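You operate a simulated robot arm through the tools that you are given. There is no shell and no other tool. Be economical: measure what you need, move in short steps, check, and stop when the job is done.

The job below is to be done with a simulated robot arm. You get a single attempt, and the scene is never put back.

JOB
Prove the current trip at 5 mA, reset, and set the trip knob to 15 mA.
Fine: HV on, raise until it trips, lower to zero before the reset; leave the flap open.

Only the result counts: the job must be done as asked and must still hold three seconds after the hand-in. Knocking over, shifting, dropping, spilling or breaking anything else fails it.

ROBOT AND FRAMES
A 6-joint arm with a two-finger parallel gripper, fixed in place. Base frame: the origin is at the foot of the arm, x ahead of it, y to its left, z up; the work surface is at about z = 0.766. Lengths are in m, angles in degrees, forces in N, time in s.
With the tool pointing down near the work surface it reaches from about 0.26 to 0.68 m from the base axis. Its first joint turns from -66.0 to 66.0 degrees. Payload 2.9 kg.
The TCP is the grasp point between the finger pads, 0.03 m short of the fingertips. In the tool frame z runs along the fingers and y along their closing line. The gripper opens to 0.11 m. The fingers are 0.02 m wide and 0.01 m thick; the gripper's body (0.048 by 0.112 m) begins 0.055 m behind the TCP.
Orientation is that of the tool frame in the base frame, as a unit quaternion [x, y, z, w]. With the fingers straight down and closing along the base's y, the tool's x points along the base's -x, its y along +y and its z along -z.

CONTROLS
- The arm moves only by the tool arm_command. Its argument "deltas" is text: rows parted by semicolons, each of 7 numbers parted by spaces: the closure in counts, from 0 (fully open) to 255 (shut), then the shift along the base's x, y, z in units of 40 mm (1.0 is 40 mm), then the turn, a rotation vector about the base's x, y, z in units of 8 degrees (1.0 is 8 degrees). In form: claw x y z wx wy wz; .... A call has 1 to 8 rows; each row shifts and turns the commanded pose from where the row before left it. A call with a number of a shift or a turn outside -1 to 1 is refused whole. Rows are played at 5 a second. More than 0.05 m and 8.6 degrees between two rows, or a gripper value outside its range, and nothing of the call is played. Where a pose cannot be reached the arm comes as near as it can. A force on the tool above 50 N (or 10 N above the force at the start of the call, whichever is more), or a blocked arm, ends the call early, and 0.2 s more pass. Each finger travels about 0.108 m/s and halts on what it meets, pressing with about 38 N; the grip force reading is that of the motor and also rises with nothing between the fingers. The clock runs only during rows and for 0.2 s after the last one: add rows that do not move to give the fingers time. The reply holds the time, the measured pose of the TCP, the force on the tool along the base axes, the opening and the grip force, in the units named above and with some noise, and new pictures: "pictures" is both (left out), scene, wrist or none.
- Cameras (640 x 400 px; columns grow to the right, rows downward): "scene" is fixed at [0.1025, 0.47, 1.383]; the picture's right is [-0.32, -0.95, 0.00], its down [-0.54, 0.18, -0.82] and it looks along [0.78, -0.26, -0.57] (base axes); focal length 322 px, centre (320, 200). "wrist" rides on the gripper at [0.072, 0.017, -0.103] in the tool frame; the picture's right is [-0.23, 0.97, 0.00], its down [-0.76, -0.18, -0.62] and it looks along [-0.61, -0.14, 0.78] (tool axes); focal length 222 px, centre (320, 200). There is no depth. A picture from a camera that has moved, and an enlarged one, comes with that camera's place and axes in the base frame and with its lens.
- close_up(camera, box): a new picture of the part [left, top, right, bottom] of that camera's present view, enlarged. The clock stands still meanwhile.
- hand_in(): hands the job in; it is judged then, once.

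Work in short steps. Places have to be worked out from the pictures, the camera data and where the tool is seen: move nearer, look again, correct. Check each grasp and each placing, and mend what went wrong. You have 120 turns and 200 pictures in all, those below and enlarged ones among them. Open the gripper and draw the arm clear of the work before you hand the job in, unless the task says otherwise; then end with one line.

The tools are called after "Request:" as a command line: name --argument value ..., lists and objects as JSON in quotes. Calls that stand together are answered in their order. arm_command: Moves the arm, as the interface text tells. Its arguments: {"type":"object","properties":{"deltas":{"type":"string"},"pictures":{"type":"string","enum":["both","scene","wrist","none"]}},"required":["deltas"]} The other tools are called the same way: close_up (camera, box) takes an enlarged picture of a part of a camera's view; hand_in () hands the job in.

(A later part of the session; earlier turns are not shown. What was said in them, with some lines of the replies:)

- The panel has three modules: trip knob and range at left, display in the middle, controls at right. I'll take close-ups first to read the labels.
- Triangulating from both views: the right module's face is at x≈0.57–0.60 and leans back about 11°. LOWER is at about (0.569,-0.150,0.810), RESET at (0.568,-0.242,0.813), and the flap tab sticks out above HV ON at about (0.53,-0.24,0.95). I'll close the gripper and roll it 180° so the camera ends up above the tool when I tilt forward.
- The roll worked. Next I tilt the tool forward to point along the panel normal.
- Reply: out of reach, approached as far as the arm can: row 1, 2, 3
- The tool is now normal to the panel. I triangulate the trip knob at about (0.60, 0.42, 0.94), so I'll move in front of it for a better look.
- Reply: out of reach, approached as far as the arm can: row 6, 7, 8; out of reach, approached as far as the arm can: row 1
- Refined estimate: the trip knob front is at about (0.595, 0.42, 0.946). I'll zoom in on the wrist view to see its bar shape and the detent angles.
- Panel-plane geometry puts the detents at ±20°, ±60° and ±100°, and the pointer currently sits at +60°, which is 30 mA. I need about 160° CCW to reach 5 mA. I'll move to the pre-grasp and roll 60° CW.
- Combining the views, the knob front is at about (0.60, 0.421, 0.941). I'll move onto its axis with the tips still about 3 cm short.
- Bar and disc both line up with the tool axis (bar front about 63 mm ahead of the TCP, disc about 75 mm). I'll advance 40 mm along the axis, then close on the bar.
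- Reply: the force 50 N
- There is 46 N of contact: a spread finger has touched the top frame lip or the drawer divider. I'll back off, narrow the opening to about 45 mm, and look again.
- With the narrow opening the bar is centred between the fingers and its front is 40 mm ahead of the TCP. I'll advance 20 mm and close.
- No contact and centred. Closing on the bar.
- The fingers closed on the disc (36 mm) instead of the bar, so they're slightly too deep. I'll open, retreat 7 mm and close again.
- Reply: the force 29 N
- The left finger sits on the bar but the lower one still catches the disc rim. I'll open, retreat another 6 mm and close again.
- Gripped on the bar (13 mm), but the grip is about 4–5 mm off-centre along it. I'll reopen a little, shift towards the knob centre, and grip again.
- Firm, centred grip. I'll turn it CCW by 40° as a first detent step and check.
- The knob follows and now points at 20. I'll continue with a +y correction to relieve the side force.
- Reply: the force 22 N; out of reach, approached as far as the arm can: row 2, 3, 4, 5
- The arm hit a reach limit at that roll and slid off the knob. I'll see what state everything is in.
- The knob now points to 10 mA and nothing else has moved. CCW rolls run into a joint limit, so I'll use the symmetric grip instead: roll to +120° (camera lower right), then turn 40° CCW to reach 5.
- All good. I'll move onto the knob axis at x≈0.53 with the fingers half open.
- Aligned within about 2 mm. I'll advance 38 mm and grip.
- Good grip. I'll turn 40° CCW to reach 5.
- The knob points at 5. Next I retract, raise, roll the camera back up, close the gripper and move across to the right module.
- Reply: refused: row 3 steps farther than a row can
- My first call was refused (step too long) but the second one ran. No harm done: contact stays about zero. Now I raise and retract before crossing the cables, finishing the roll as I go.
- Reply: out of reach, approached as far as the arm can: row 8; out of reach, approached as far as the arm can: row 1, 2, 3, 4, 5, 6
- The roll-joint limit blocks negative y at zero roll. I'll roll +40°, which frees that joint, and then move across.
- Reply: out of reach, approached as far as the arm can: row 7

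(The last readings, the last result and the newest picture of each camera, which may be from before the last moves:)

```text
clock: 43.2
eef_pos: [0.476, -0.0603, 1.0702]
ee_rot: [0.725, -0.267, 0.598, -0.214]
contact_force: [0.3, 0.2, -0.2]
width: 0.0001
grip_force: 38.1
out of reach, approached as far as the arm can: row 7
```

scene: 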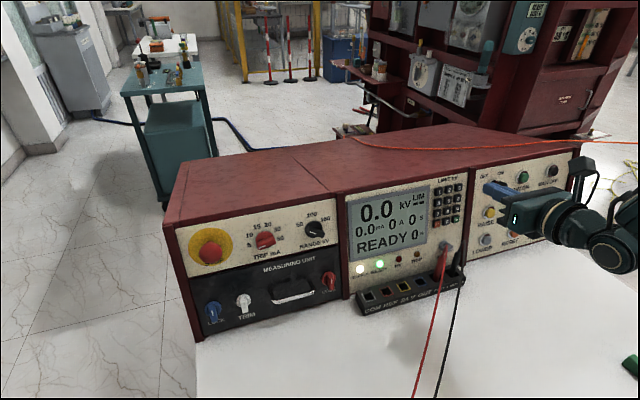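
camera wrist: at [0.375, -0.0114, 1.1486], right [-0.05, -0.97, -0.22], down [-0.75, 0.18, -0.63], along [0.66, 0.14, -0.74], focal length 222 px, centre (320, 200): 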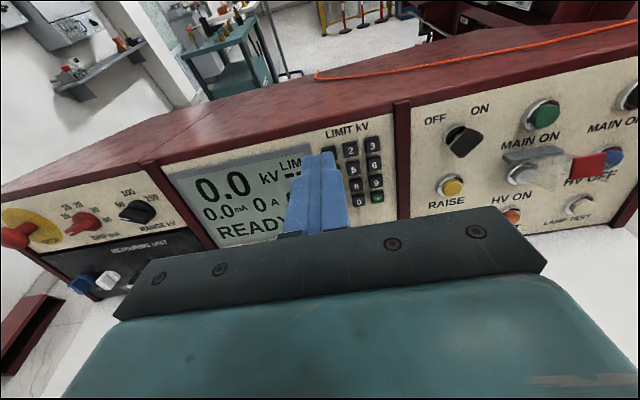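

Still limited here; it may be the inner reach limit. I'll try moving further out in x before going in -y.

Request:
arm_command --deltas "255 0.8 0 0 0 0 0;255 0 0 0 0 0 0;255 0 -1 0 0 0 0;255 0 -1 0 0 0 0;255 0 -1 0 0 0 0;255 0 0 0 0 0 0" --pictures "scene"

```text
clock: 44.6
eef_pos: [0.5387, -0.1578, 1.0974]
ee_rot: [0.725, -0.267, 0.597, -0.216]
contact_force: [0.1, 0.1, 0.4]
width: 0.0002
grip_force: 37.1
out of reach, approached as far as the arm can: row 3, 4, 5
```

scene: 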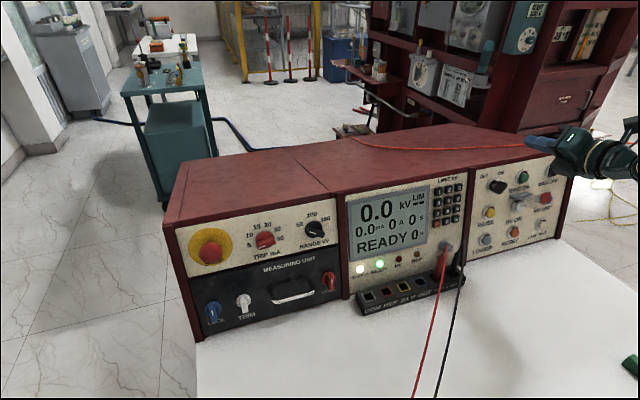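

Request:
arm_command --deltas "255 0 0 0 0.98 0 -0.19;255 -0.3 0 0 0.98 0 -0.19;255 -0.3 0 0 0.98 0 -0.19;255 -0.3 0 0 0.98 0 -0.19;255 0 0 -0.5 0.98 0 -0.19;255 0 -1 -0.5 0.98 0 -0.19;255 0 -1 0 0 0 0;255 0 0 0 0 0 0" --pictures "both"

```text
clock: 46.4
eef_pos: [0.5032, -0.2359, 1.058]
ee_rot: [0.554, -0.537, 0.459, -0.441]
contact_force: [0.2, 0.0, 0.2]
width: 0.0
grip_force: 37.9
camera wrist: at [0.3982, -0.3084, 1.0627], right [-0.19, 0.19, -0.96], down [-0.58, 0.77, 0.27], along [0.79, 0.61, -0.03], focal length 222 px, centre (320, 200)
```

scene: 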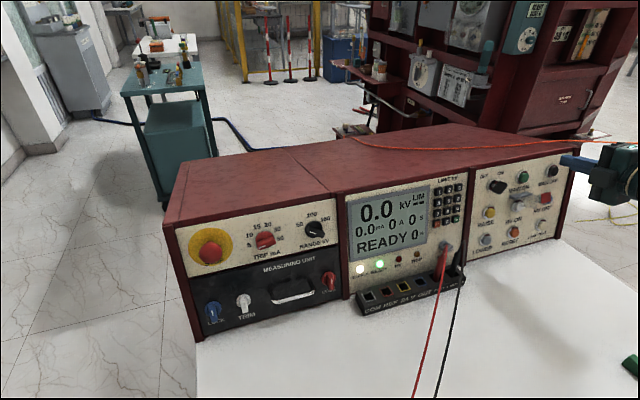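
wrist: 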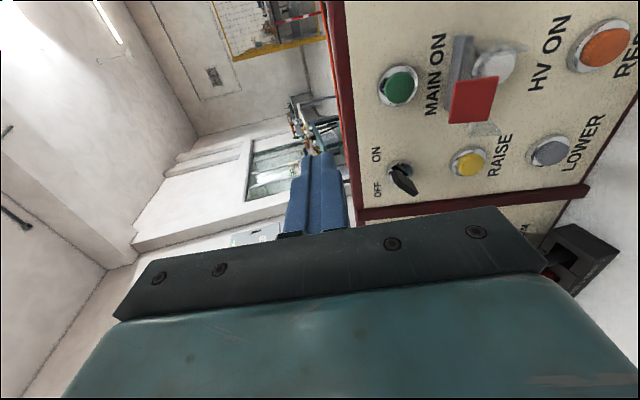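

At roll about +88° it reaches freely. I'll zoom in on the flap and buttons.

Request:
close_up --camera "wrist" --box '[360, 0, 640, 200]'

Request:
close_up --camera "scene" --box '[465, 150, 575, 260]'

```text
2.00 times, centred on (500, 100) of wrist
camera zoom: at [0.3982, -0.3084, 1.0627], right [-0.19, 0.19, -0.96], down [-0.58, 0.77, 0.27], along [0.79, 0.61, -0.03], focal length 444 px, centre (-40, 400)
```

zoom: 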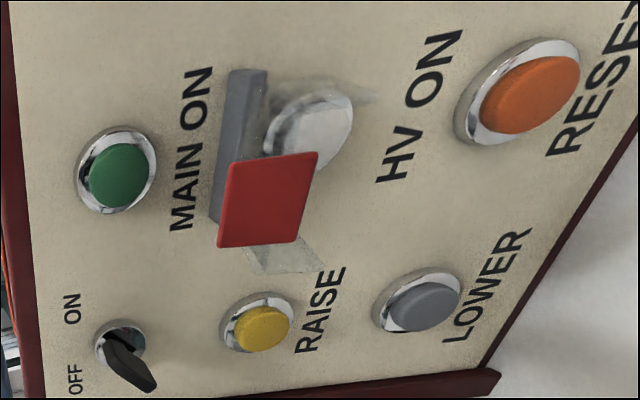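

```text
3.64 times, centred on (520, 205) of scene
camera zoom: at [0.1025, 0.47, 1.383], right [-0.32, -0.95, 0.0], down [-0.54, 0.18, -0.82], along [0.78, -0.26, -0.57], focal length 1171 px, centre (-407, 182)
```

zoom: 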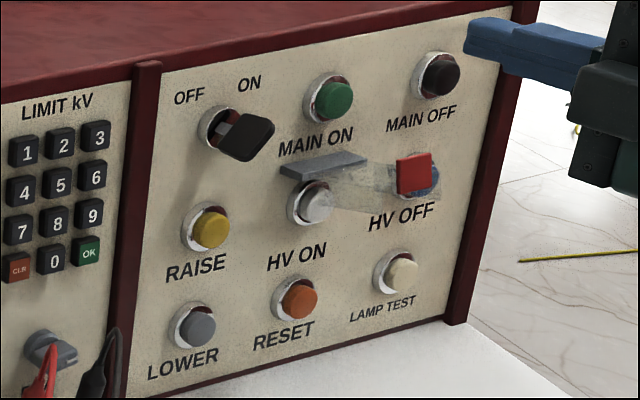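

The flap is already raised: hinge at about z=0.92, tab at (0.53,-0.24,0.95). HV ON sits beneath it at about (0.58,-0.237,0.895). I'll back off, descend in front of the flap, and then look.

Request:
arm_command --deltas "255 -0.7 0 0 0 0 0;255 -0.6 0 0 0 0 0;255 0 0 -1 0 0 0;255 0 0 -1 0 0 0;255 0 0 -1 0 0 0;255 0 0 -0.6 0 0 0;255 0 0 0 0 0 0" --pictures "both"

Request:
close_up --camera "wrist" --box '[230, 30, 480, 210]'

```text
clock: 48.0
eef_pos: [0.465, -0.2472, 0.9244]
ee_rot: [0.556, -0.538, 0.457, -0.439]
contact_force: [0.0, -0.3, 0.4]
width: 0.0001
grip_force: 37.9
out of reach, approached as far as the arm can: row 5, 6
camera wrist: at [0.3606, -0.3193, 0.9302], right [-0.19, 0.19, -0.96], down [-0.58, 0.77, 0.27], along [0.79, 0.61, -0.03], focal length 222 px, centre (320, 200)
```

scene: 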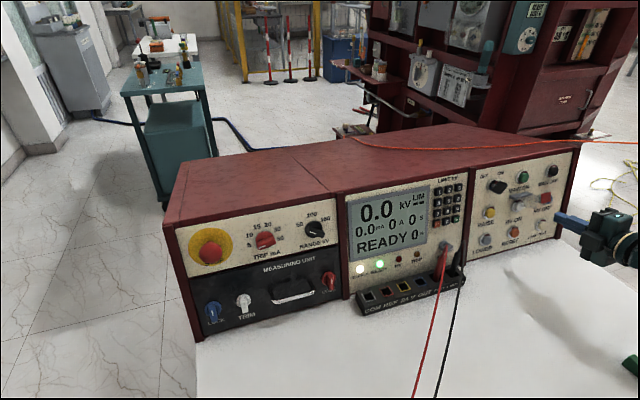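
wrist: 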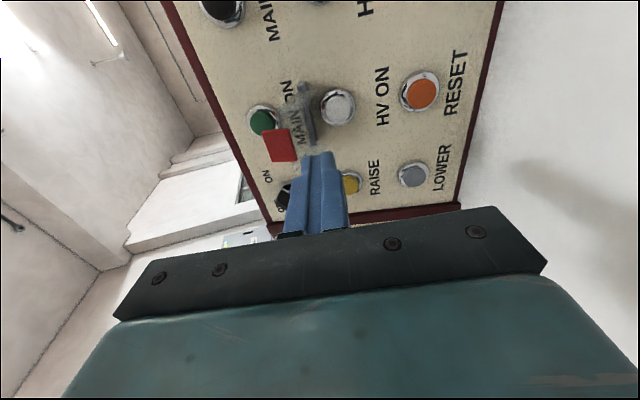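

```text
2.22 times, centred on (355, 120) of wrist
camera zoom: at [0.3606, -0.3193, 0.9302], right [-0.19, 0.19, -0.96], down [-0.58, 0.77, 0.27], along [0.79, 0.61, -0.03], focal length 494 px, centre (242, 378)
```

zoom: 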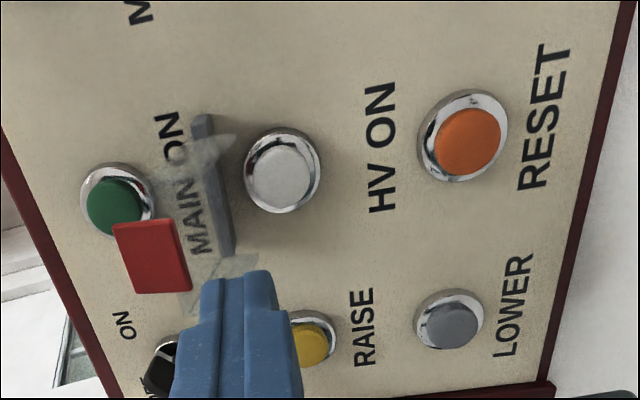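

HV ON is unobstructed at about (0.594,-0.249,0.881). I compute RAISE ≈(0.588,-0.152,0.883), LOWER ≈(0.572,-0.153,0.805), RESET ≈(0.573,-0.248,0.803). I'll move to just in front of HV ON and check alignment.

Request:
arm_command --deltas "255 0.5 0 -0.35 0 0 0;255 0.5 -0.04 -0.35 0 0 0;255 0.4 0 -0.06 0 0 0;255 0 0 0 0 0 0" --pictures "scene"

Request:
close_up --camera "wrist" --box '[230, 30, 480, 210]'

```text
clock: 49.0
eef_pos: [0.523, -0.2482, 0.8935]
ee_rot: [0.555, -0.537, 0.459, -0.44]
contact_force: [-0.7, -0.6, 0.4]
width: 0.0
grip_force: 37.5
```

scene: 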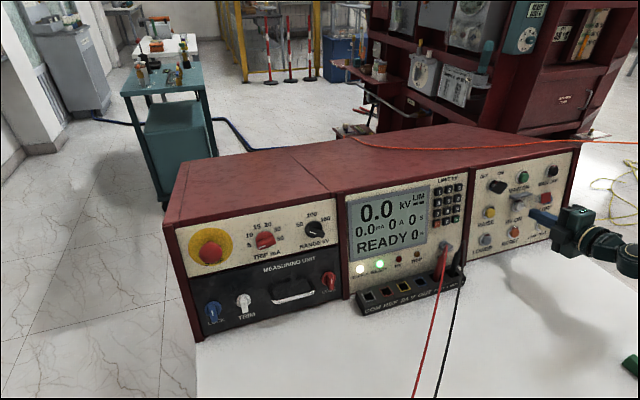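

```text
2.22 times, centred on (355, 120) of wrist
camera zoom: at [0.4189, -0.3204, 0.8991], right [-0.19, 0.19, -0.96], down [-0.58, 0.77, 0.26], along [0.79, 0.61, -0.03], focal length 494 px, centre (242, 378)
```

zoom: 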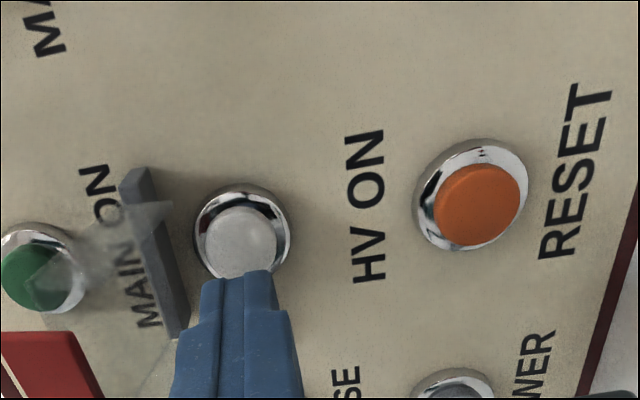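

Perfectly aligned, cap about 45 mm ahead of the tips. I'll advance 40 mm.

Request:
arm_command --deltas "255 0.5 0 -0.1 0 0 0;255 0.48 0 -0.095 0 0 0;255 0 0 0 0 0 0" --pictures "none"

Request:
close_up --camera "wrist" --box '[230, 30, 480, 210]'

```text
clock: 49.8
eef_pos: [0.5607, -0.2486, 0.8885]
ee_rot: [0.554, -0.537, 0.458, -0.44]
contact_force: [-21.7, 2.5, 5.9]
width: 0.0
grip_force: 37.6
```

```text
2.22 times, centred on (355, 120) of wrist
camera zoom: at [0.4567, -0.3206, 0.8929], right [-0.19, 0.19, -0.96], down [-0.58, 0.77, 0.27], along [0.79, 0.61, -0.03], focal length 494 px, centre (242, 378)
```

zoom: 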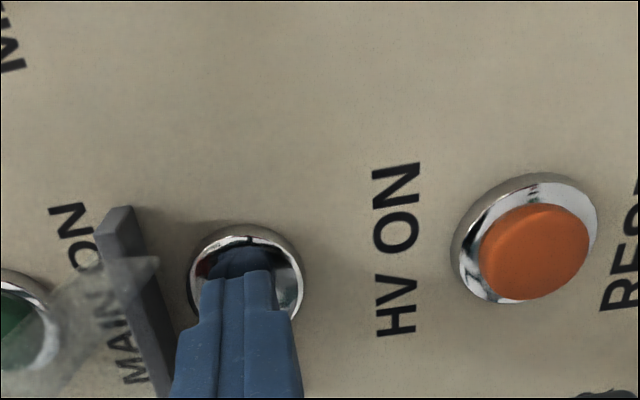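

Pressed with about 22 N. I'll check the display.

Request:
close_up --camera "scene" --box '[340, 170, 475, 310]'

```text
2.86 times, centred on (408, 240) of scene
camera zoom: at [0.1019, 0.4701, 1.383], right [-0.32, -0.95, 0.0], down [-0.54, 0.18, -0.82], along [0.78, -0.26, -0.57], focal length 920 px, centre (70, 86)
```

zoom: 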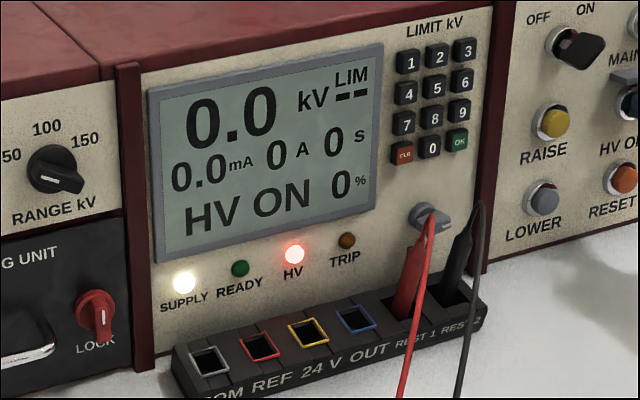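

HV is ON. I'll retreat and move sideways in front of RAISE.

Request:
arm_command --deltas "255 -0.5 0 0.1 0 0 0;255 -0.5 0 0.1 0 0 0;255 0 0.8 0 0 0 0;255 0 0.8 -0.05 0 0 0;255 0 0.8 -0.05 0 0 0;255 0 0 0 0 0 0" --pictures "none"

Request:
close_up --camera "wrist" --box '[230, 30, 480, 210]'

```text
clock: 51.2
eef_pos: [0.5232, -0.1505, 0.8895]
ee_rot: [0.554, -0.537, 0.459, -0.441]
contact_force: [0.1, -0.2, -0.8]
width: 0.0
grip_force: 37.8
```

```text
2.22 times, centred on (355, 120) of wrist
camera zoom: at [0.4181, -0.223, 0.8962], right [-0.19, 0.19, -0.96], down [-0.58, 0.77, 0.27], along [0.79, 0.61, -0.03], focal length 494 px, centre (242, 378)
```

zoom: 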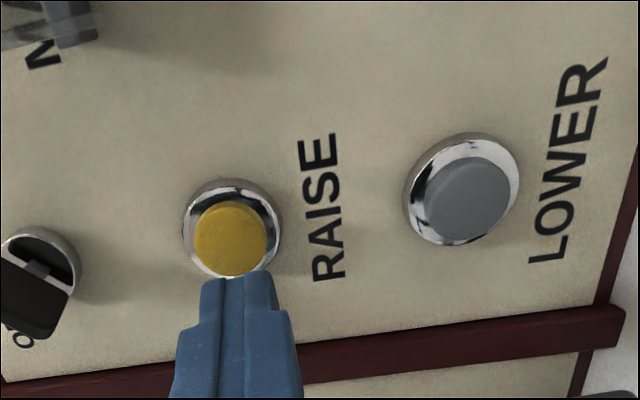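

RAISE is about 4 mm high of the tool axis. I'll correct that and press.

Request:
arm_command --deltas "255 0.48 0 0 0 0 0;255 0.48 0 -0.1 0 0 0;255 0 0 0 0 0 0" --pictures "none"

Request:
close_up --camera "scene" --box '[340, 170, 475, 310]'

```text
clock: 52.0
eef_pos: [0.5581, -0.1506, 0.8847]
ee_rot: [0.556, -0.536, 0.459, -0.44]
contact_force: [-8.2, 1.9, 4.0]
width: 0.0002
grip_force: 37.3
```

```text
2.86 times, centred on (408, 240) of scene
camera zoom: at [0.1023, 0.4701, 1.383], right [-0.32, -0.95, 0.0], down [-0.54, 0.18, -0.82], along [0.78, -0.26, -0.57], focal length 920 px, centre (70, 86)
```

zoom: 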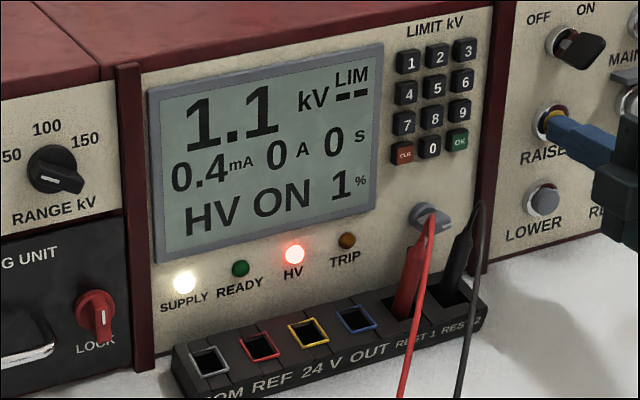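

It's raising: 1.1 kV, 0.4 mA. I'll hold with a touch more push.

Request:
arm_command --deltas "255 0.05 0 -0.01 0 0 0;255 0 0 0 0 0 0;255 0 0 0 0 0 0;255 0 0 0 0 0 0;255 0 0 0 0 0 0;255 0 0 0 0 0 0;255 0 0 0 0 0 0;255 0 0 0 0 0 0" --pictures "none"

Request:
close_up --camera "scene" --box '[340, 170, 475, 310]'

```text
clock: 53.8
eef_pos: [0.5611, -0.1529, 0.8857]
ee_rot: [0.555, -0.535, 0.458, -0.441]
contact_force: [-22.0, 8.1, 0.5]
width: 0.0001
grip_force: 37.3
```

```text
2.86 times, centred on (408, 240) of scene
camera zoom: at [0.102, 0.4702, 1.383], right [-0.32, -0.95, 0.0], down [-0.54, 0.18, -0.82], along [0.78, -0.26, -0.57], focal length 920 px, centre (70, 86)
```

zoom: 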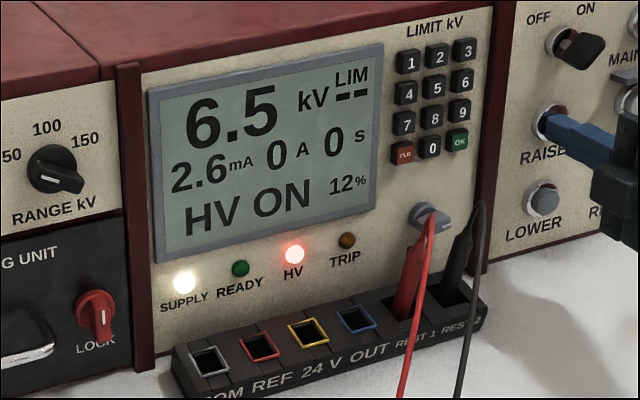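

Rising steadily: 2.6 mA at 6.5 kV. I keep holding.

Request:
arm_command --deltas "255 0 0 0 0 0 0;255 0 0 0 0 0 0;255 0 0 0 0 0 0;255 0 0 0 0 0 0;255 0 0 0 0 0 0;255 0 0 0 0 0 0;255 0 0 0 0 0 0;255 0 0 0 0 0 0" --pictures "none"

Request:
close_up --camera "scene" --box '[340, 170, 475, 310]'

```text
clock: 55.6
eef_pos: [0.5609, -0.1528, 0.8865]
ee_rot: [0.555, -0.537, 0.459, -0.44]
contact_force: [-21.5, 3.3, 0.0]
width: 0.0
grip_force: 37.7
```

```text
2.86 times, centred on (408, 240) of scene
camera zoom: at [0.102, 0.4701, 1.383], right [-0.32, -0.95, 0.0], down [-0.54, 0.18, -0.82], along [0.78, -0.26, -0.57], focal length 920 px, centre (70, 86)
```

zoom: 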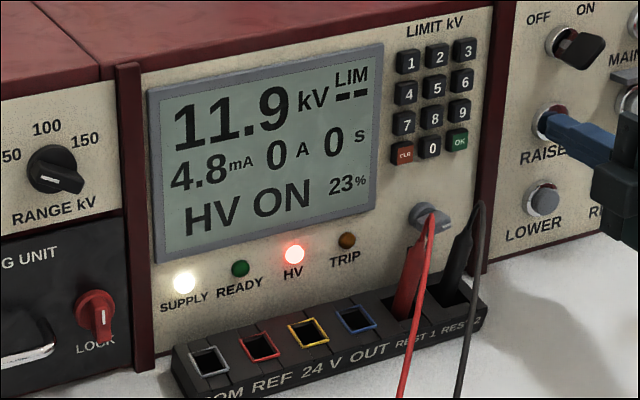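

4.8 mA, nearly at the trip. A short extra hold.

Request:
arm_command --deltas "255 0 0 0 0 0 0;255 0 0 0 0 0 0" --pictures "none"

Request:
close_up --camera "scene" --box '[340, 170, 475, 310]'

```text
clock: 56.2
eef_pos: [0.56, -0.1523, 0.8859]
ee_rot: [0.555, -0.536, 0.459, -0.441]
contact_force: [-22.2, 1.7, -0.2]
width: 0.0002
grip_force: 37.2
```

```text
2.86 times, centred on (408, 240) of scene
camera zoom: at [0.102, 0.4701, 1.3831], right [-0.32, -0.95, 0.0], down [-0.54, 0.18, -0.82], along [0.78, -0.26, -0.57], focal length 920 px, centre (70, 86)
```

zoom: 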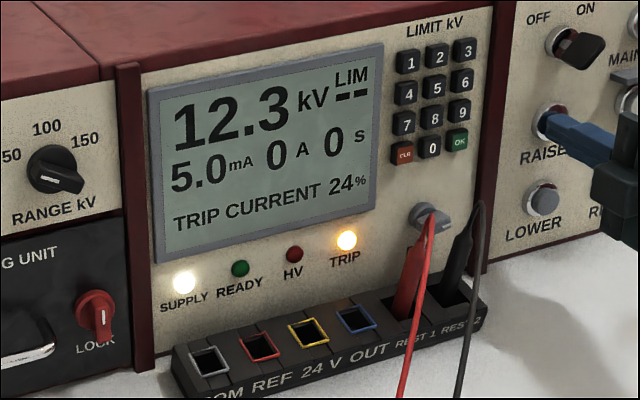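

Tripped at 5.0 mA: "TRIP CURRENT", 24 %. Now I retreat and move to LOWER, tilting the tool 20° further down so the gripper body clears the table.

Request:
arm_command --deltas "255 -0.6 0 0.1 0 0 0;255 -0.6 0 0.1 0 0 0;255 0 0 -0.3 0 1 0;255 0 0 -0.6 0 1 0;255 0 0 -0.7 0 0.5 0;255 0 0 0 0 0 0" --pictures "scene"

Request:
close_up --camera "wrist" --box '[230, 30, 480, 210]'

```text
clock: 57.6
eef_pos: [0.5197, -0.1557, 0.8304]
ee_rot: [0.626, -0.604, 0.356, -0.341]
contact_force: [0.6, -0.1, -0.7]
width: 0.0
grip_force: 38.0
out of reach, approached as far as the arm can: row 2
```

scene: 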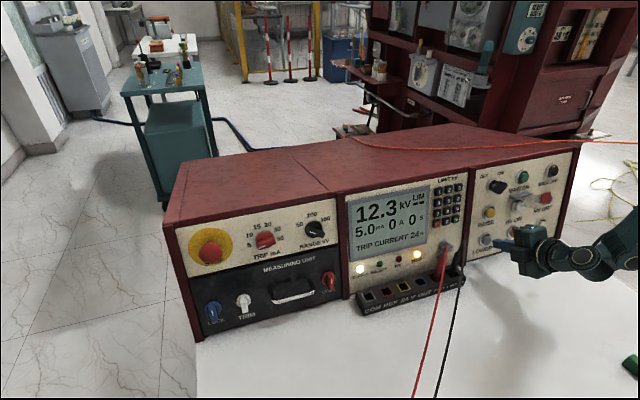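

```text
2.22 times, centred on (355, 120) of wrist
camera zoom: at [0.4233, -0.2271, 0.872], right [-0.51, 0.19, -0.84], down [-0.46, 0.77, 0.45], along [0.73, 0.61, -0.3], focal length 494 px, centre (242, 378)
```

zoom: 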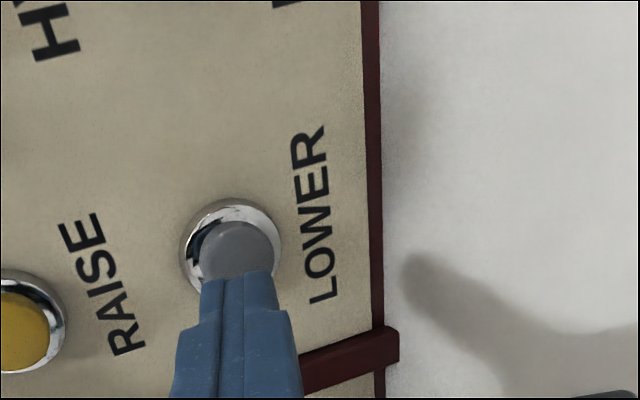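

Aligned on LOWER, about 32 mm ahead. I'll press along the tool axis.

Request:
arm_command --deltas "255 0.37 0.03 -0.21 0 0 0;255 0.37 0.03 -0.21 0 0 0;255 0 0 0 0 0 0" --pictures "none"

Request:
close_up --camera "scene" --box '[340, 170, 475, 310]'

```text
clock: 58.4
eef_pos: [0.5456, -0.1528, 0.8169]
ee_rot: [0.624, -0.606, 0.355, -0.341]
contact_force: [-23.8, 1.2, 15.2]
width: 0.0
grip_force: 37.8
stopped in row 3: the force on the tool passed its limit (the readings are from after the stop); the commanded pose is now the measured one
```

```text
2.86 times, centred on (408, 240) of scene
camera zoom: at [0.1017, 0.4701, 1.3831], right [-0.32, -0.95, 0.0], down [-0.54, 0.18, -0.82], along [0.78, -0.26, -0.57], focal length 920 px, centre (70, 86)
```

zoom: 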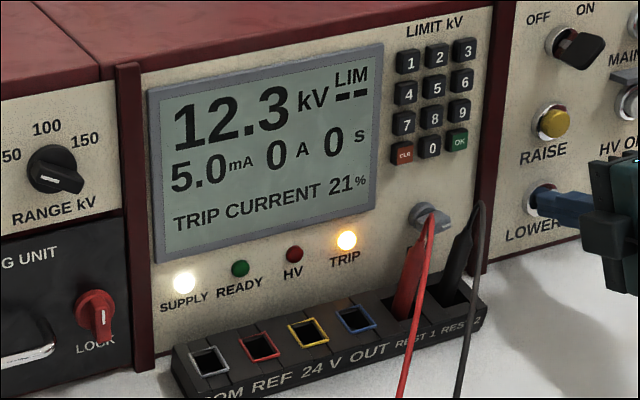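

It's lowering (21 %). I'll hold.

Request:
arm_command --deltas "255 0 0 0 0 0 0;255 0 0 0 0 0 0;255 0 0 0 0 0 0;255 0 0 0 0 0 0;255 0 0 0 0 0 0;255 0 0 0 0 0 0;255 0 0 0 0 0 0;255 0 0 0 0 0 0" --pictures "none"

Request:
arm_command --deltas "255 0 0 0 0 0 0;255 0 0 0 0 0 0;255 0 0 0 0 0 0;255 0 0 0 0 0 0;255 0 0 0 0 0 0;255 0 0 0 0 0 0;255 0 0 0 0 0 0;255 0 0 0 0 0 0" --pictures "none"

Request:
close_up --camera "scene" --box '[340, 170, 475, 310]'

```text
clock: 60.2
eef_pos: [0.546, -0.1529, 0.8156]
ee_rot: [0.625, -0.606, 0.356, -0.34]
contact_force: [-29.0, -1.8, 4.8]
width: 0.0002
grip_force: 37.9
```

```text
clock: 62.0
eef_pos: [0.5453, -0.1526, 0.8159]
ee_rot: [0.625, -0.605, 0.356, -0.341]
contact_force: [-28.2, 1.5, 7.2]
width: 0.0001
grip_force: 38.0
```

```text
2.86 times, centred on (408, 240) of scene
camera zoom: at [0.1018, 0.4701, 1.3831], right [-0.32, -0.95, 0.0], down [-0.54, 0.18, -0.82], along [0.78, -0.26, -0.57], focal length 920 px, centre (70, 86)
```

zoom: 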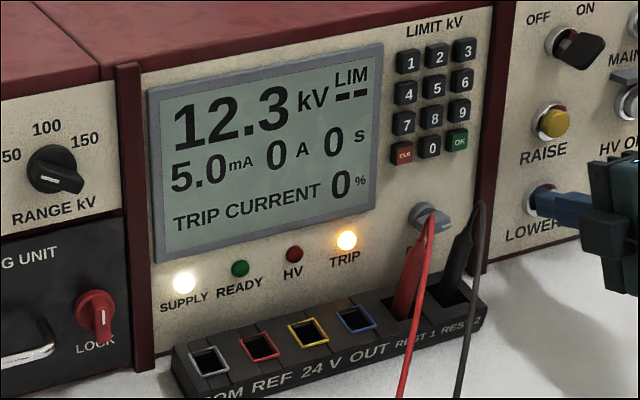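

0 % shown. I'll hold one second more to be sure it's exactly zero, then retreat and move in front of RESET.

Request:
arm_command --deltas "255 0 0 0 0 0 0;255 0 0 0 0 0 0;255 0 0 0 0 0 0;255 0 0 0 0 0 0;255 0 0 0 0 0 0" --pictures "none"

Request:
arm_command --deltas "255 -0.4 0 0.22 0 0 0;255 -0.4 0 0.22 0 0 0;255 0 -0.8 0 0 0 0;255 0 -0.8 0 0 0 0;255 0 -0.78 0 0 0 0;255 0 0 0 0 0 0" --pictures "none"

Request:
close_up --camera "wrist" --box '[230, 30, 480, 210]'

```text
clock: 63.2
eef_pos: [0.5444, -0.1534, 0.8164]
ee_rot: [0.624, -0.606, 0.355, -0.341]
contact_force: [-29.2, 0.4, 7.4]
width: 0.0
grip_force: 37.9
```

```text
clock: 64.6
eef_pos: [0.5125, -0.2466, 0.834]
ee_rot: [0.625, -0.606, 0.356, -0.34]
contact_force: [-0.7, -1.6, -0.8]
width: 0.0001
grip_force: 38.1
```

```text
2.22 times, centred on (355, 120) of wrist
camera zoom: at [0.4169, -0.3185, 0.875], right [-0.5, 0.19, -0.84], down [-0.45, 0.77, 0.45], along [0.74, 0.61, -0.3], focal length 494 px, centre (242, 378)
```

zoom: 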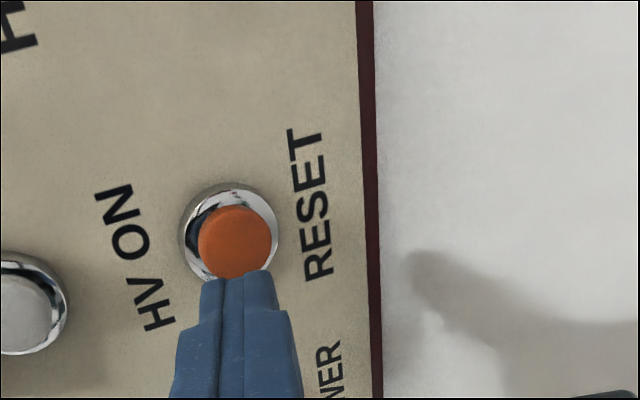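

RESET is aligned, so I'll press it.

Request:
arm_command --deltas "255 0.4 0 -0.22 0 0 0;255 0.42 0 -0.22 0 0 0;255 0 0 0 0 0 0" --pictures "none"

Request:
close_up --camera "scene" --box '[340, 170, 475, 310]'

```text
clock: 65.5
eef_pos: [0.5433, -0.2469, 0.8167]
ee_rot: [0.624, -0.607, 0.355, -0.342]
contact_force: [-13.3, 3.1, 8.3]
width: 0.0001
grip_force: 37.6
stopped in row 3: the force on the tool passed its limit (the readings are from after the stop); the commanded pose is now the measured one
```

```text
2.86 times, centred on (408, 240) of scene
camera zoom: at [0.1017, 0.4702, 1.383], right [-0.32, -0.95, 0.0], down [-0.54, 0.18, -0.82], along [0.78, -0.26, -0.57], focal length 920 px, centre (70, 86)
```

zoom: 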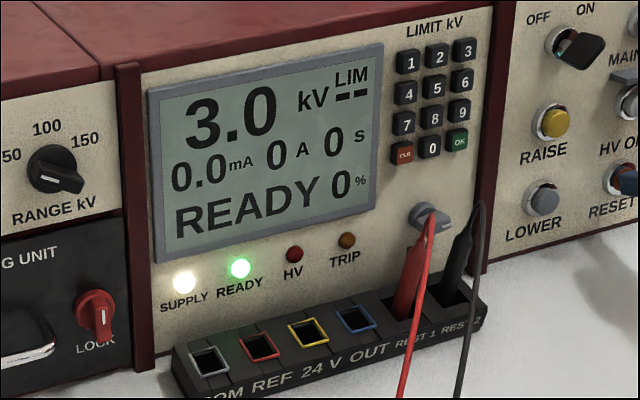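

Reset done: READY, 0 %, TRIP lamp off. I'll retreat and rise, clear of the flap, restoring the tilt.

Request:
arm_command --deltas "255 -0.5 0 0.25 0 0 0;255 -0.5 0.3 0.25 0 0 0;255 -0.4 0.8 0.2 0 0 0;255 0 0 1 0 -0.5 0;255 0 0 1 0 -1 0;255 0 0 1 0 -1 0;255 0 0 1 0 0 0;255 0 0 1 0 0 0" --pictures "both"

```text
clock: 67.3
eef_pos: [0.4862, -0.2035, 1.0443]
ee_rot: [0.552, -0.538, 0.459, -0.442]
contact_force: [0.0, 0.5, -0.1]
width: 0.0
grip_force: 37.5
camera wrist: at [0.381, -0.275, 1.0489], right [-0.18, 0.2, -0.96], down [-0.58, 0.77, 0.27], along [0.8, 0.61, -0.03], focal length 222 px, centre (320, 200)
```

scene: 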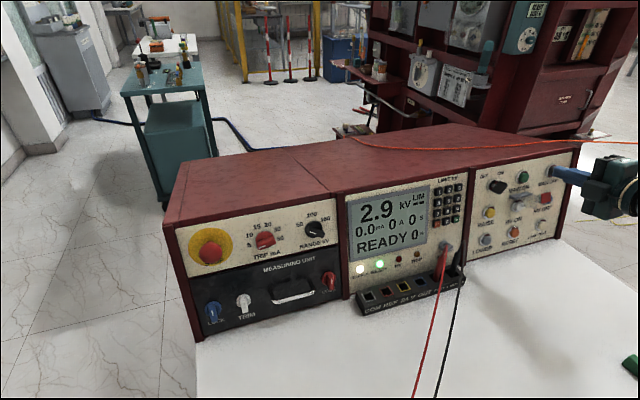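
wrist: 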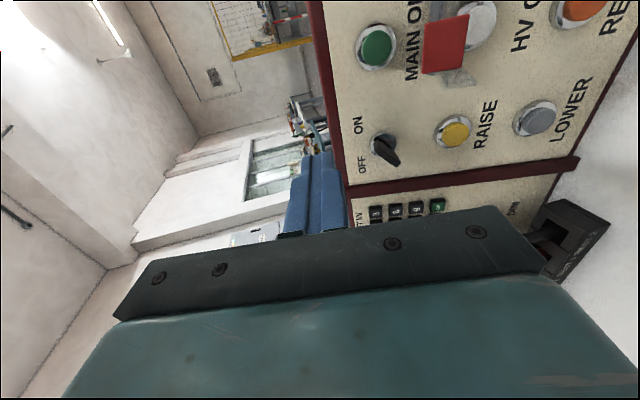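

The flap is still open. I'll cross back to the trip knob at this height.

Request:
arm_command --deltas "255 0 1 0 0 0 0;255 0 1 0 0 0 0;255 0 1 0 0 0 0;255 0 1 0 0 0 0;255 0 1 0 0 0 0;255 0 1 0 0 0 0;255 0 1 0 0 0 0;255 0 1 0 0 0 0" --pictures "none"

Request:
arm_command --deltas "255 0 1 0 0 0 0;255 0 1 0 0 0 0;255 0 1 0 0 0 0;255 0 1 0 0 0 0;255 0 1 0 0 0 0;255 0 1 0 0 0 0;255 0 1 0 0 0 0;255 0 0.65 0 0 0 0" --pictures "none"

```text
clock: 69.1
eef_pos: [0.4877, 0.1173, 1.0451]
ee_rot: [0.553, -0.538, 0.458, -0.441]
contact_force: [-0.3, 0.7, -0.3]
width: 0.0
grip_force: 37.9
```

```text
clock: 70.9
eef_pos: [0.4882, 0.4223, 1.0446]
ee_rot: [0.553, -0.538, 0.459, -0.441]
contact_force: [-0.8, 0.0, 0.1]
width: 0.0001
grip_force: 37.7
```

In front of the knob column. I'll roll back 8° to match the bar, open to 45 mm and descend to the pre-grasp.

Request:
arm_command --deltas "150 0 0 -1 -0.98 0 0.19;150 0 0 -1 0 0 0;150 0.4 0 -0.15 0 0 0;150 0.55 0 0 0 0 0;150 0 0 0 0 0 0" --pictures "none"

Request:
close_up --camera "wrist" --box '[230, 70, 420, 220]'

```text
clock: 72.1
eef_pos: [0.5257, 0.4232, 0.9581]
ee_rot: [0.589, -0.498, 0.489, -0.408]
contact_force: [0.7, -0.2, -0.5]
width: 0.0453
grip_force: 0.0
```

```text
2.67 times, centred on (325, 145) of wrist
camera zoom: at [0.4225, 0.349, 0.974], right [-0.19, 0.06, -0.98], down [-0.6, 0.78, 0.16], along [0.78, 0.62, -0.11], focal length 592 px, centre (307, 347)
```

zoom: 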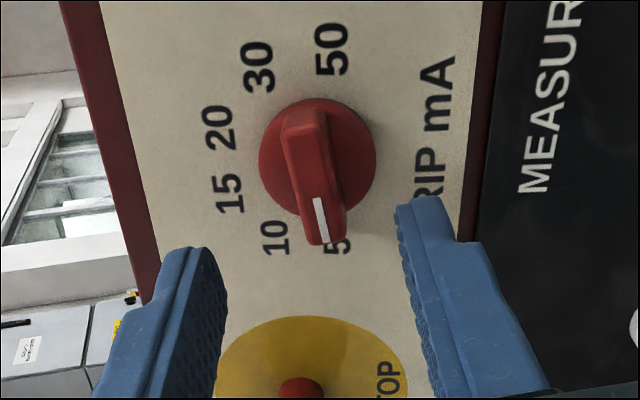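

Same view as when I released it. I'll advance and grip.

Request:
arm_command --deltas "150 0.5 0 -0.12 0 0 0;150 0.52 0 -0.13 0 0 0;150 0 0 0 0 0 0;255 0 0 0 0 0 0;255 0 0 0 0 0 0;255 0 0 0 0 0 0" --pictures "none"

Request:
close_up --camera "wrist" --box '[230, 70, 420, 220]'

```text
clock: 73.5
eef_pos: [0.5666, 0.4225, 0.9476]
ee_rot: [0.589, -0.498, 0.489, -0.408]
contact_force: [4.1, 1.2, -3.3]
width: 0.0129
grip_force: 44.8
```

```text
2.67 times, centred on (325, 145) of wrist
camera zoom: at [0.4635, 0.3493, 0.9631], right [-0.19, 0.06, -0.98], down [-0.6, 0.79, 0.16], along [0.78, 0.62, -0.11], focal length 592 px, centre (307, 347)
```

zoom: 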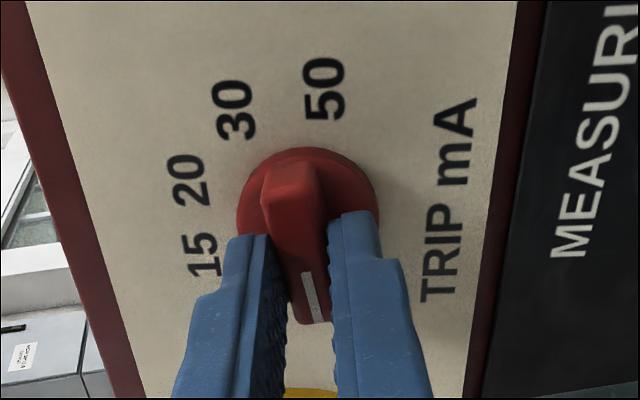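

Gripped. I'll turn CW 40° to 10, then check.

Request:
arm_command --deltas "255 0 0 0 0.98 0 -0.19;255 0 0 0 0.98 0 -0.19;255 0 0 0 0.98 0 -0.19;255 0 0 0 0.98 0 -0.19;255 0 0 0 0.98 0 -0.19;255 0 0 0 0 0 0" --pictures "none"

```text
clock: 74.9
eef_pos: [0.5663, 0.4219, 0.9489]
ee_rot: [-0.384, 0.671, -0.318, 0.549]
contact_force: [2.1, 0.9, -3.6]
width: 0.0131
grip_force: 44.6
```

Smooth with low forces. I'll turn another 40° CW to 15, one small call at a time so a reach limit shows up early.

Request:
arm_command --deltas "255 0 0 0 0.98 0 -0.19;255 0 0 0 0.98 0 -0.19;255 0 0 0 0 0 0" --pictures "scene"

```text
clock: 75.7
eef_pos: [0.5668, 0.4226, 0.9484]
ee_rot: [-0.286, 0.718, -0.239, 0.588]
contact_force: [-9.5, -6.7, 1.0]
width: 0.0128
grip_force: 45.2
```

scene: 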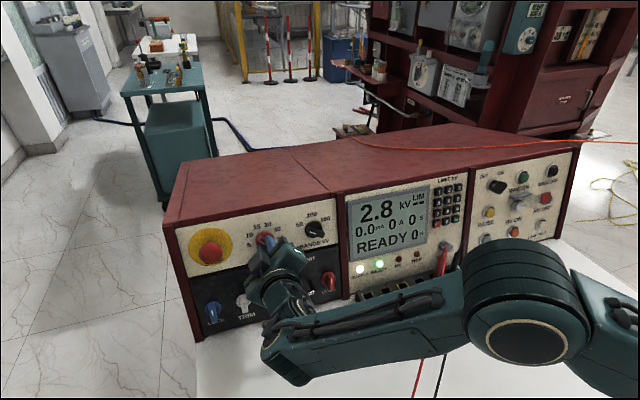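

Request:
arm_command --deltas "255 0 0 0 0.98 0 -0.19;255 0 0 0 0.98 0 -0.19;255 0 0 0 0.98 0 -0.19;255 0 0 0 0 0 0" --pictures "wrist"

Request:
close_up --camera "wrist" --box '[230, 70, 420, 220]'

```text
clock: 76.7
eef_pos: [0.5674, 0.4207, 0.9487]
ee_rot: [-0.131, 0.761, -0.111, 0.625]
contact_force: [-7.5, -12.1, 4.1]
width: 0.0128
grip_force: 44.9
camera wrist: at [0.4509, 0.4133, 0.8975], right [-0.02, 0.99, -0.11], down [-0.46, 0.09, 0.88], along [0.89, 0.07, 0.45], focal length 222 px, centre (320, 200)
```

wrist: 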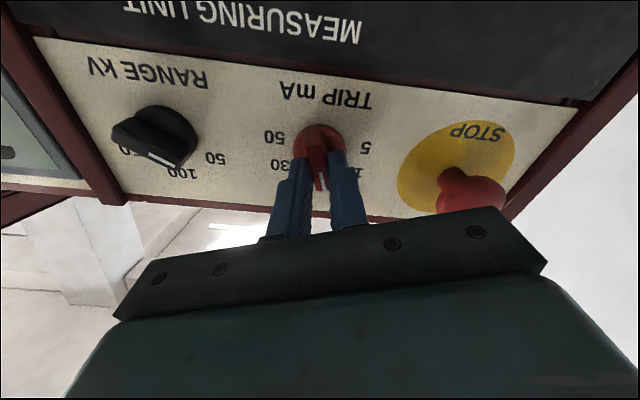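

```text
2.67 times, centred on (325, 145) of wrist
camera zoom: at [0.4509, 0.4133, 0.8975], right [-0.02, 0.99, -0.11], down [-0.46, 0.09, 0.88], along [0.89, 0.07, 0.45], focal length 592 px, centre (307, 347)
```

zoom: 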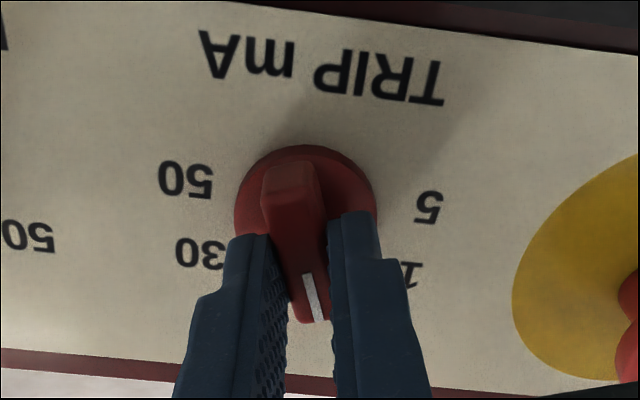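

Roll is about 160°, so the knob should be at 15. STOP is close to the gripper side but not touched; I'll open slightly and retreat straight back.

Request:
arm_command --deltas "170 0 0 0 0 0 0;170 0 0 0 0 0 0;170 -0.5 0 0.1 0 0 0;170 -0.5 0 0.1 0 0 0;170 -0.4 0 0.1 0 0 0;170 0 0 0 0 0 0" --pictures "both"

Request:
close_up --camera "wrist" --box '[230, 70, 420, 220]'

```text
clock: 78.1
eef_pos: [0.5091, 0.4214, 0.9618]
ee_rot: [-0.133, 0.762, -0.11, 0.625]
contact_force: [0.0, 0.2, 0.7]
width: 0.0364
grip_force: 0.1
camera wrist: at [0.3941, 0.4147, 0.9089], right [-0.02, 0.99, -0.12], down [-0.46, 0.09, 0.88], along [0.89, 0.07, 0.45], focal length 222 px, centre (320, 200)
```

scene: 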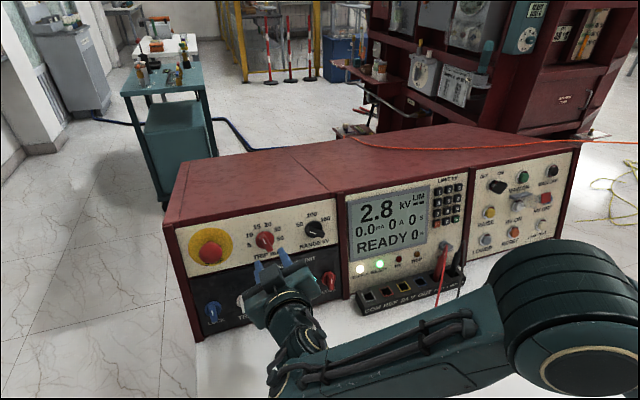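
wrist: 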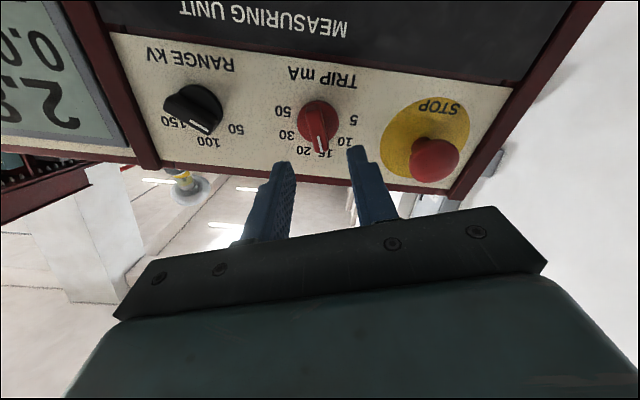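

```text
2.67 times, centred on (325, 145) of wrist
camera zoom: at [0.3941, 0.4147, 0.9089], right [-0.02, 0.99, -0.12], down [-0.46, 0.09, 0.88], along [0.89, 0.07, 0.45], focal length 592 px, centre (307, 347)
```

zoom: 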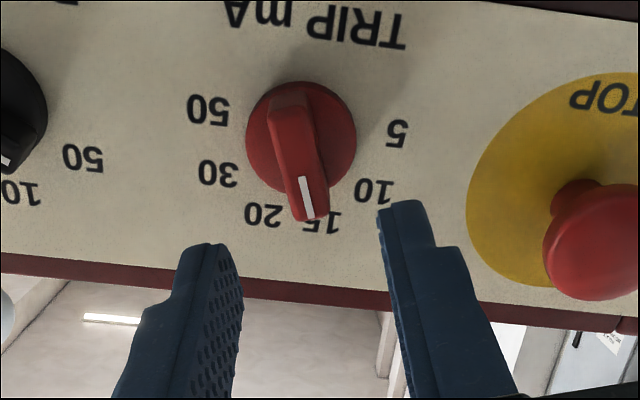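

The knob points at 15. I'll withdraw clear, open the gripper, and do final checks.

Request:
arm_command --deltas "0 -0.4 0 0.3 0 0 0;0 0 -0.3 0.8 0 0 0;0 0 -0.3 0.9 0 0 0;0 0 -0.3 0.9 0 0 0;0 0 0 0.9 0 0 0;0 0 0 0 0 0 0" --pictures "scene"

Request:
close_up --camera "scene" --box '[170, 180, 350, 300]'

Request:
close_up --camera "scene" --box '[340, 150, 580, 300]'

```text
clock: 79.5
eef_pos: [0.4926, 0.3838, 1.111]
ee_rot: [-0.134, 0.762, -0.111, 0.624]
contact_force: [0.4, -0.7, -0.5]
width: 0.1096
grip_force: 0.1
```

scene: 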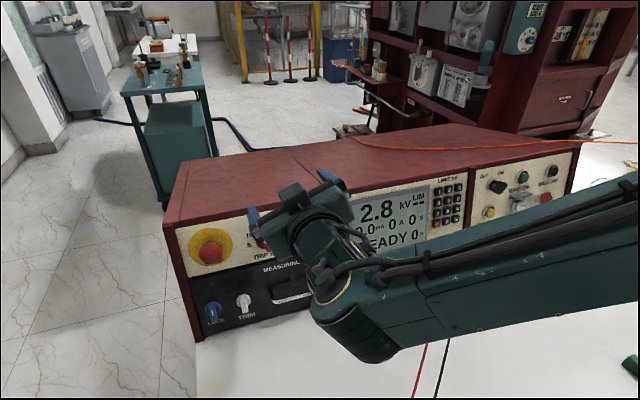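

```text
3.33 times, centred on (260, 240) of scene
camera zoom: at [0.1025, 0.47, 1.383], right [-0.32, -0.95, 0.0], down [-0.54, 0.18, -0.82], along [0.78, -0.26, -0.57], focal length 1073 px, centre (520, 67)
```

zoom: 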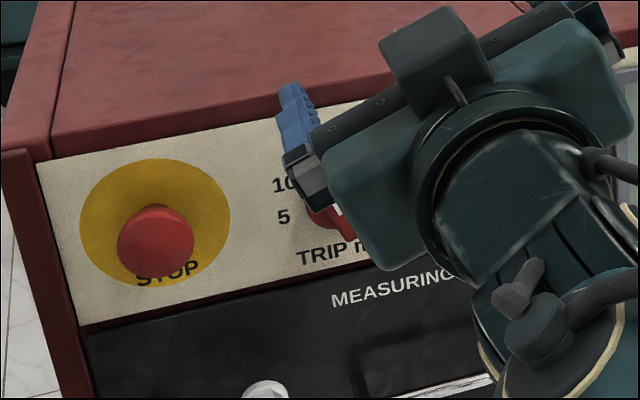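

```text
2.67 times, centred on (460, 225) of scene
camera zoom: at [0.1025, 0.47, 1.383], right [-0.32, -0.95, 0.0], down [-0.54, 0.18, -0.82], along [0.78, -0.26, -0.57], focal length 858 px, centre (-53, 133)
```

zoom: 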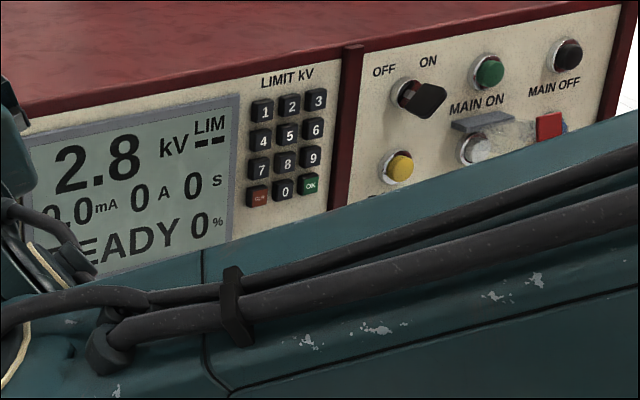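

READY at 0 %, flap open. I'll move the arm aside for a clear look at the knob.

Request:
arm_command --deltas "0 0 -1 0.3 0 0 0;0 0 -1 0 0 0 0;0 0 -1 0 0 0 0;0 0 -1 0 0 0 0;0 0 -1 0 0 0 0;0 0 -1 0 0 0 0;0 0 -1 0 0 0 0;0 0 0 0 0 0 0" --pictures "scene"

Request:
close_up --camera "scene" --box '[170, 180, 350, 300]'

```text
clock: 81.3
eef_pos: [0.4947, 0.1033, 1.126]
ee_rot: [-0.134, 0.762, -0.11, 0.625]
contact_force: [-0.2, -0.2, -1.3]
width: 0.11
grip_force: 0.0
```

scene: 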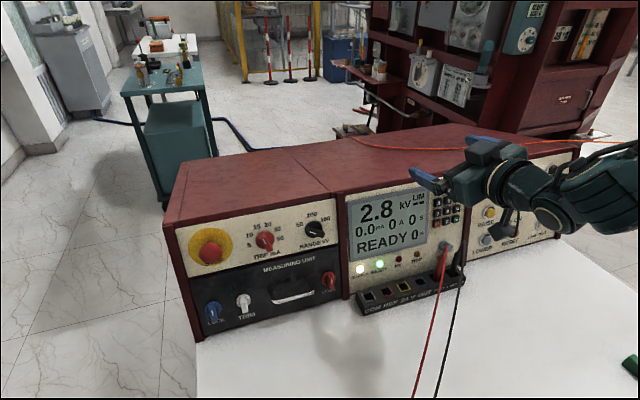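

```text
3.33 times, centred on (260, 240) of scene
camera zoom: at [0.1025, 0.47, 1.383], right [-0.32, -0.95, 0.0], down [-0.54, 0.18, -0.82], along [0.78, -0.26, -0.57], focal length 1073 px, centre (520, 67)
```

zoom: 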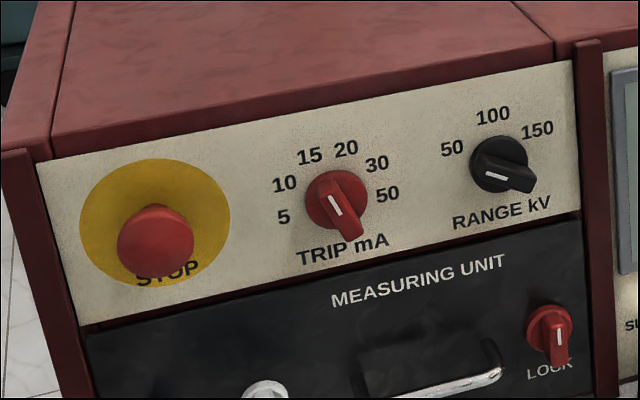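

The knob points at 15 mA, the unit shows READY at 0 %, the trip is reset, the flap is open and the arm is clear. Handing in.

Request:
hand_in

```text
The job is handed in.
```

The unit tripped at 5.0 mA with the knob on 5 mA. I then lowered it to 0 % and reset it; it is now in READY with the trip knob on 15 mA and the flap open, and the job is handed in.
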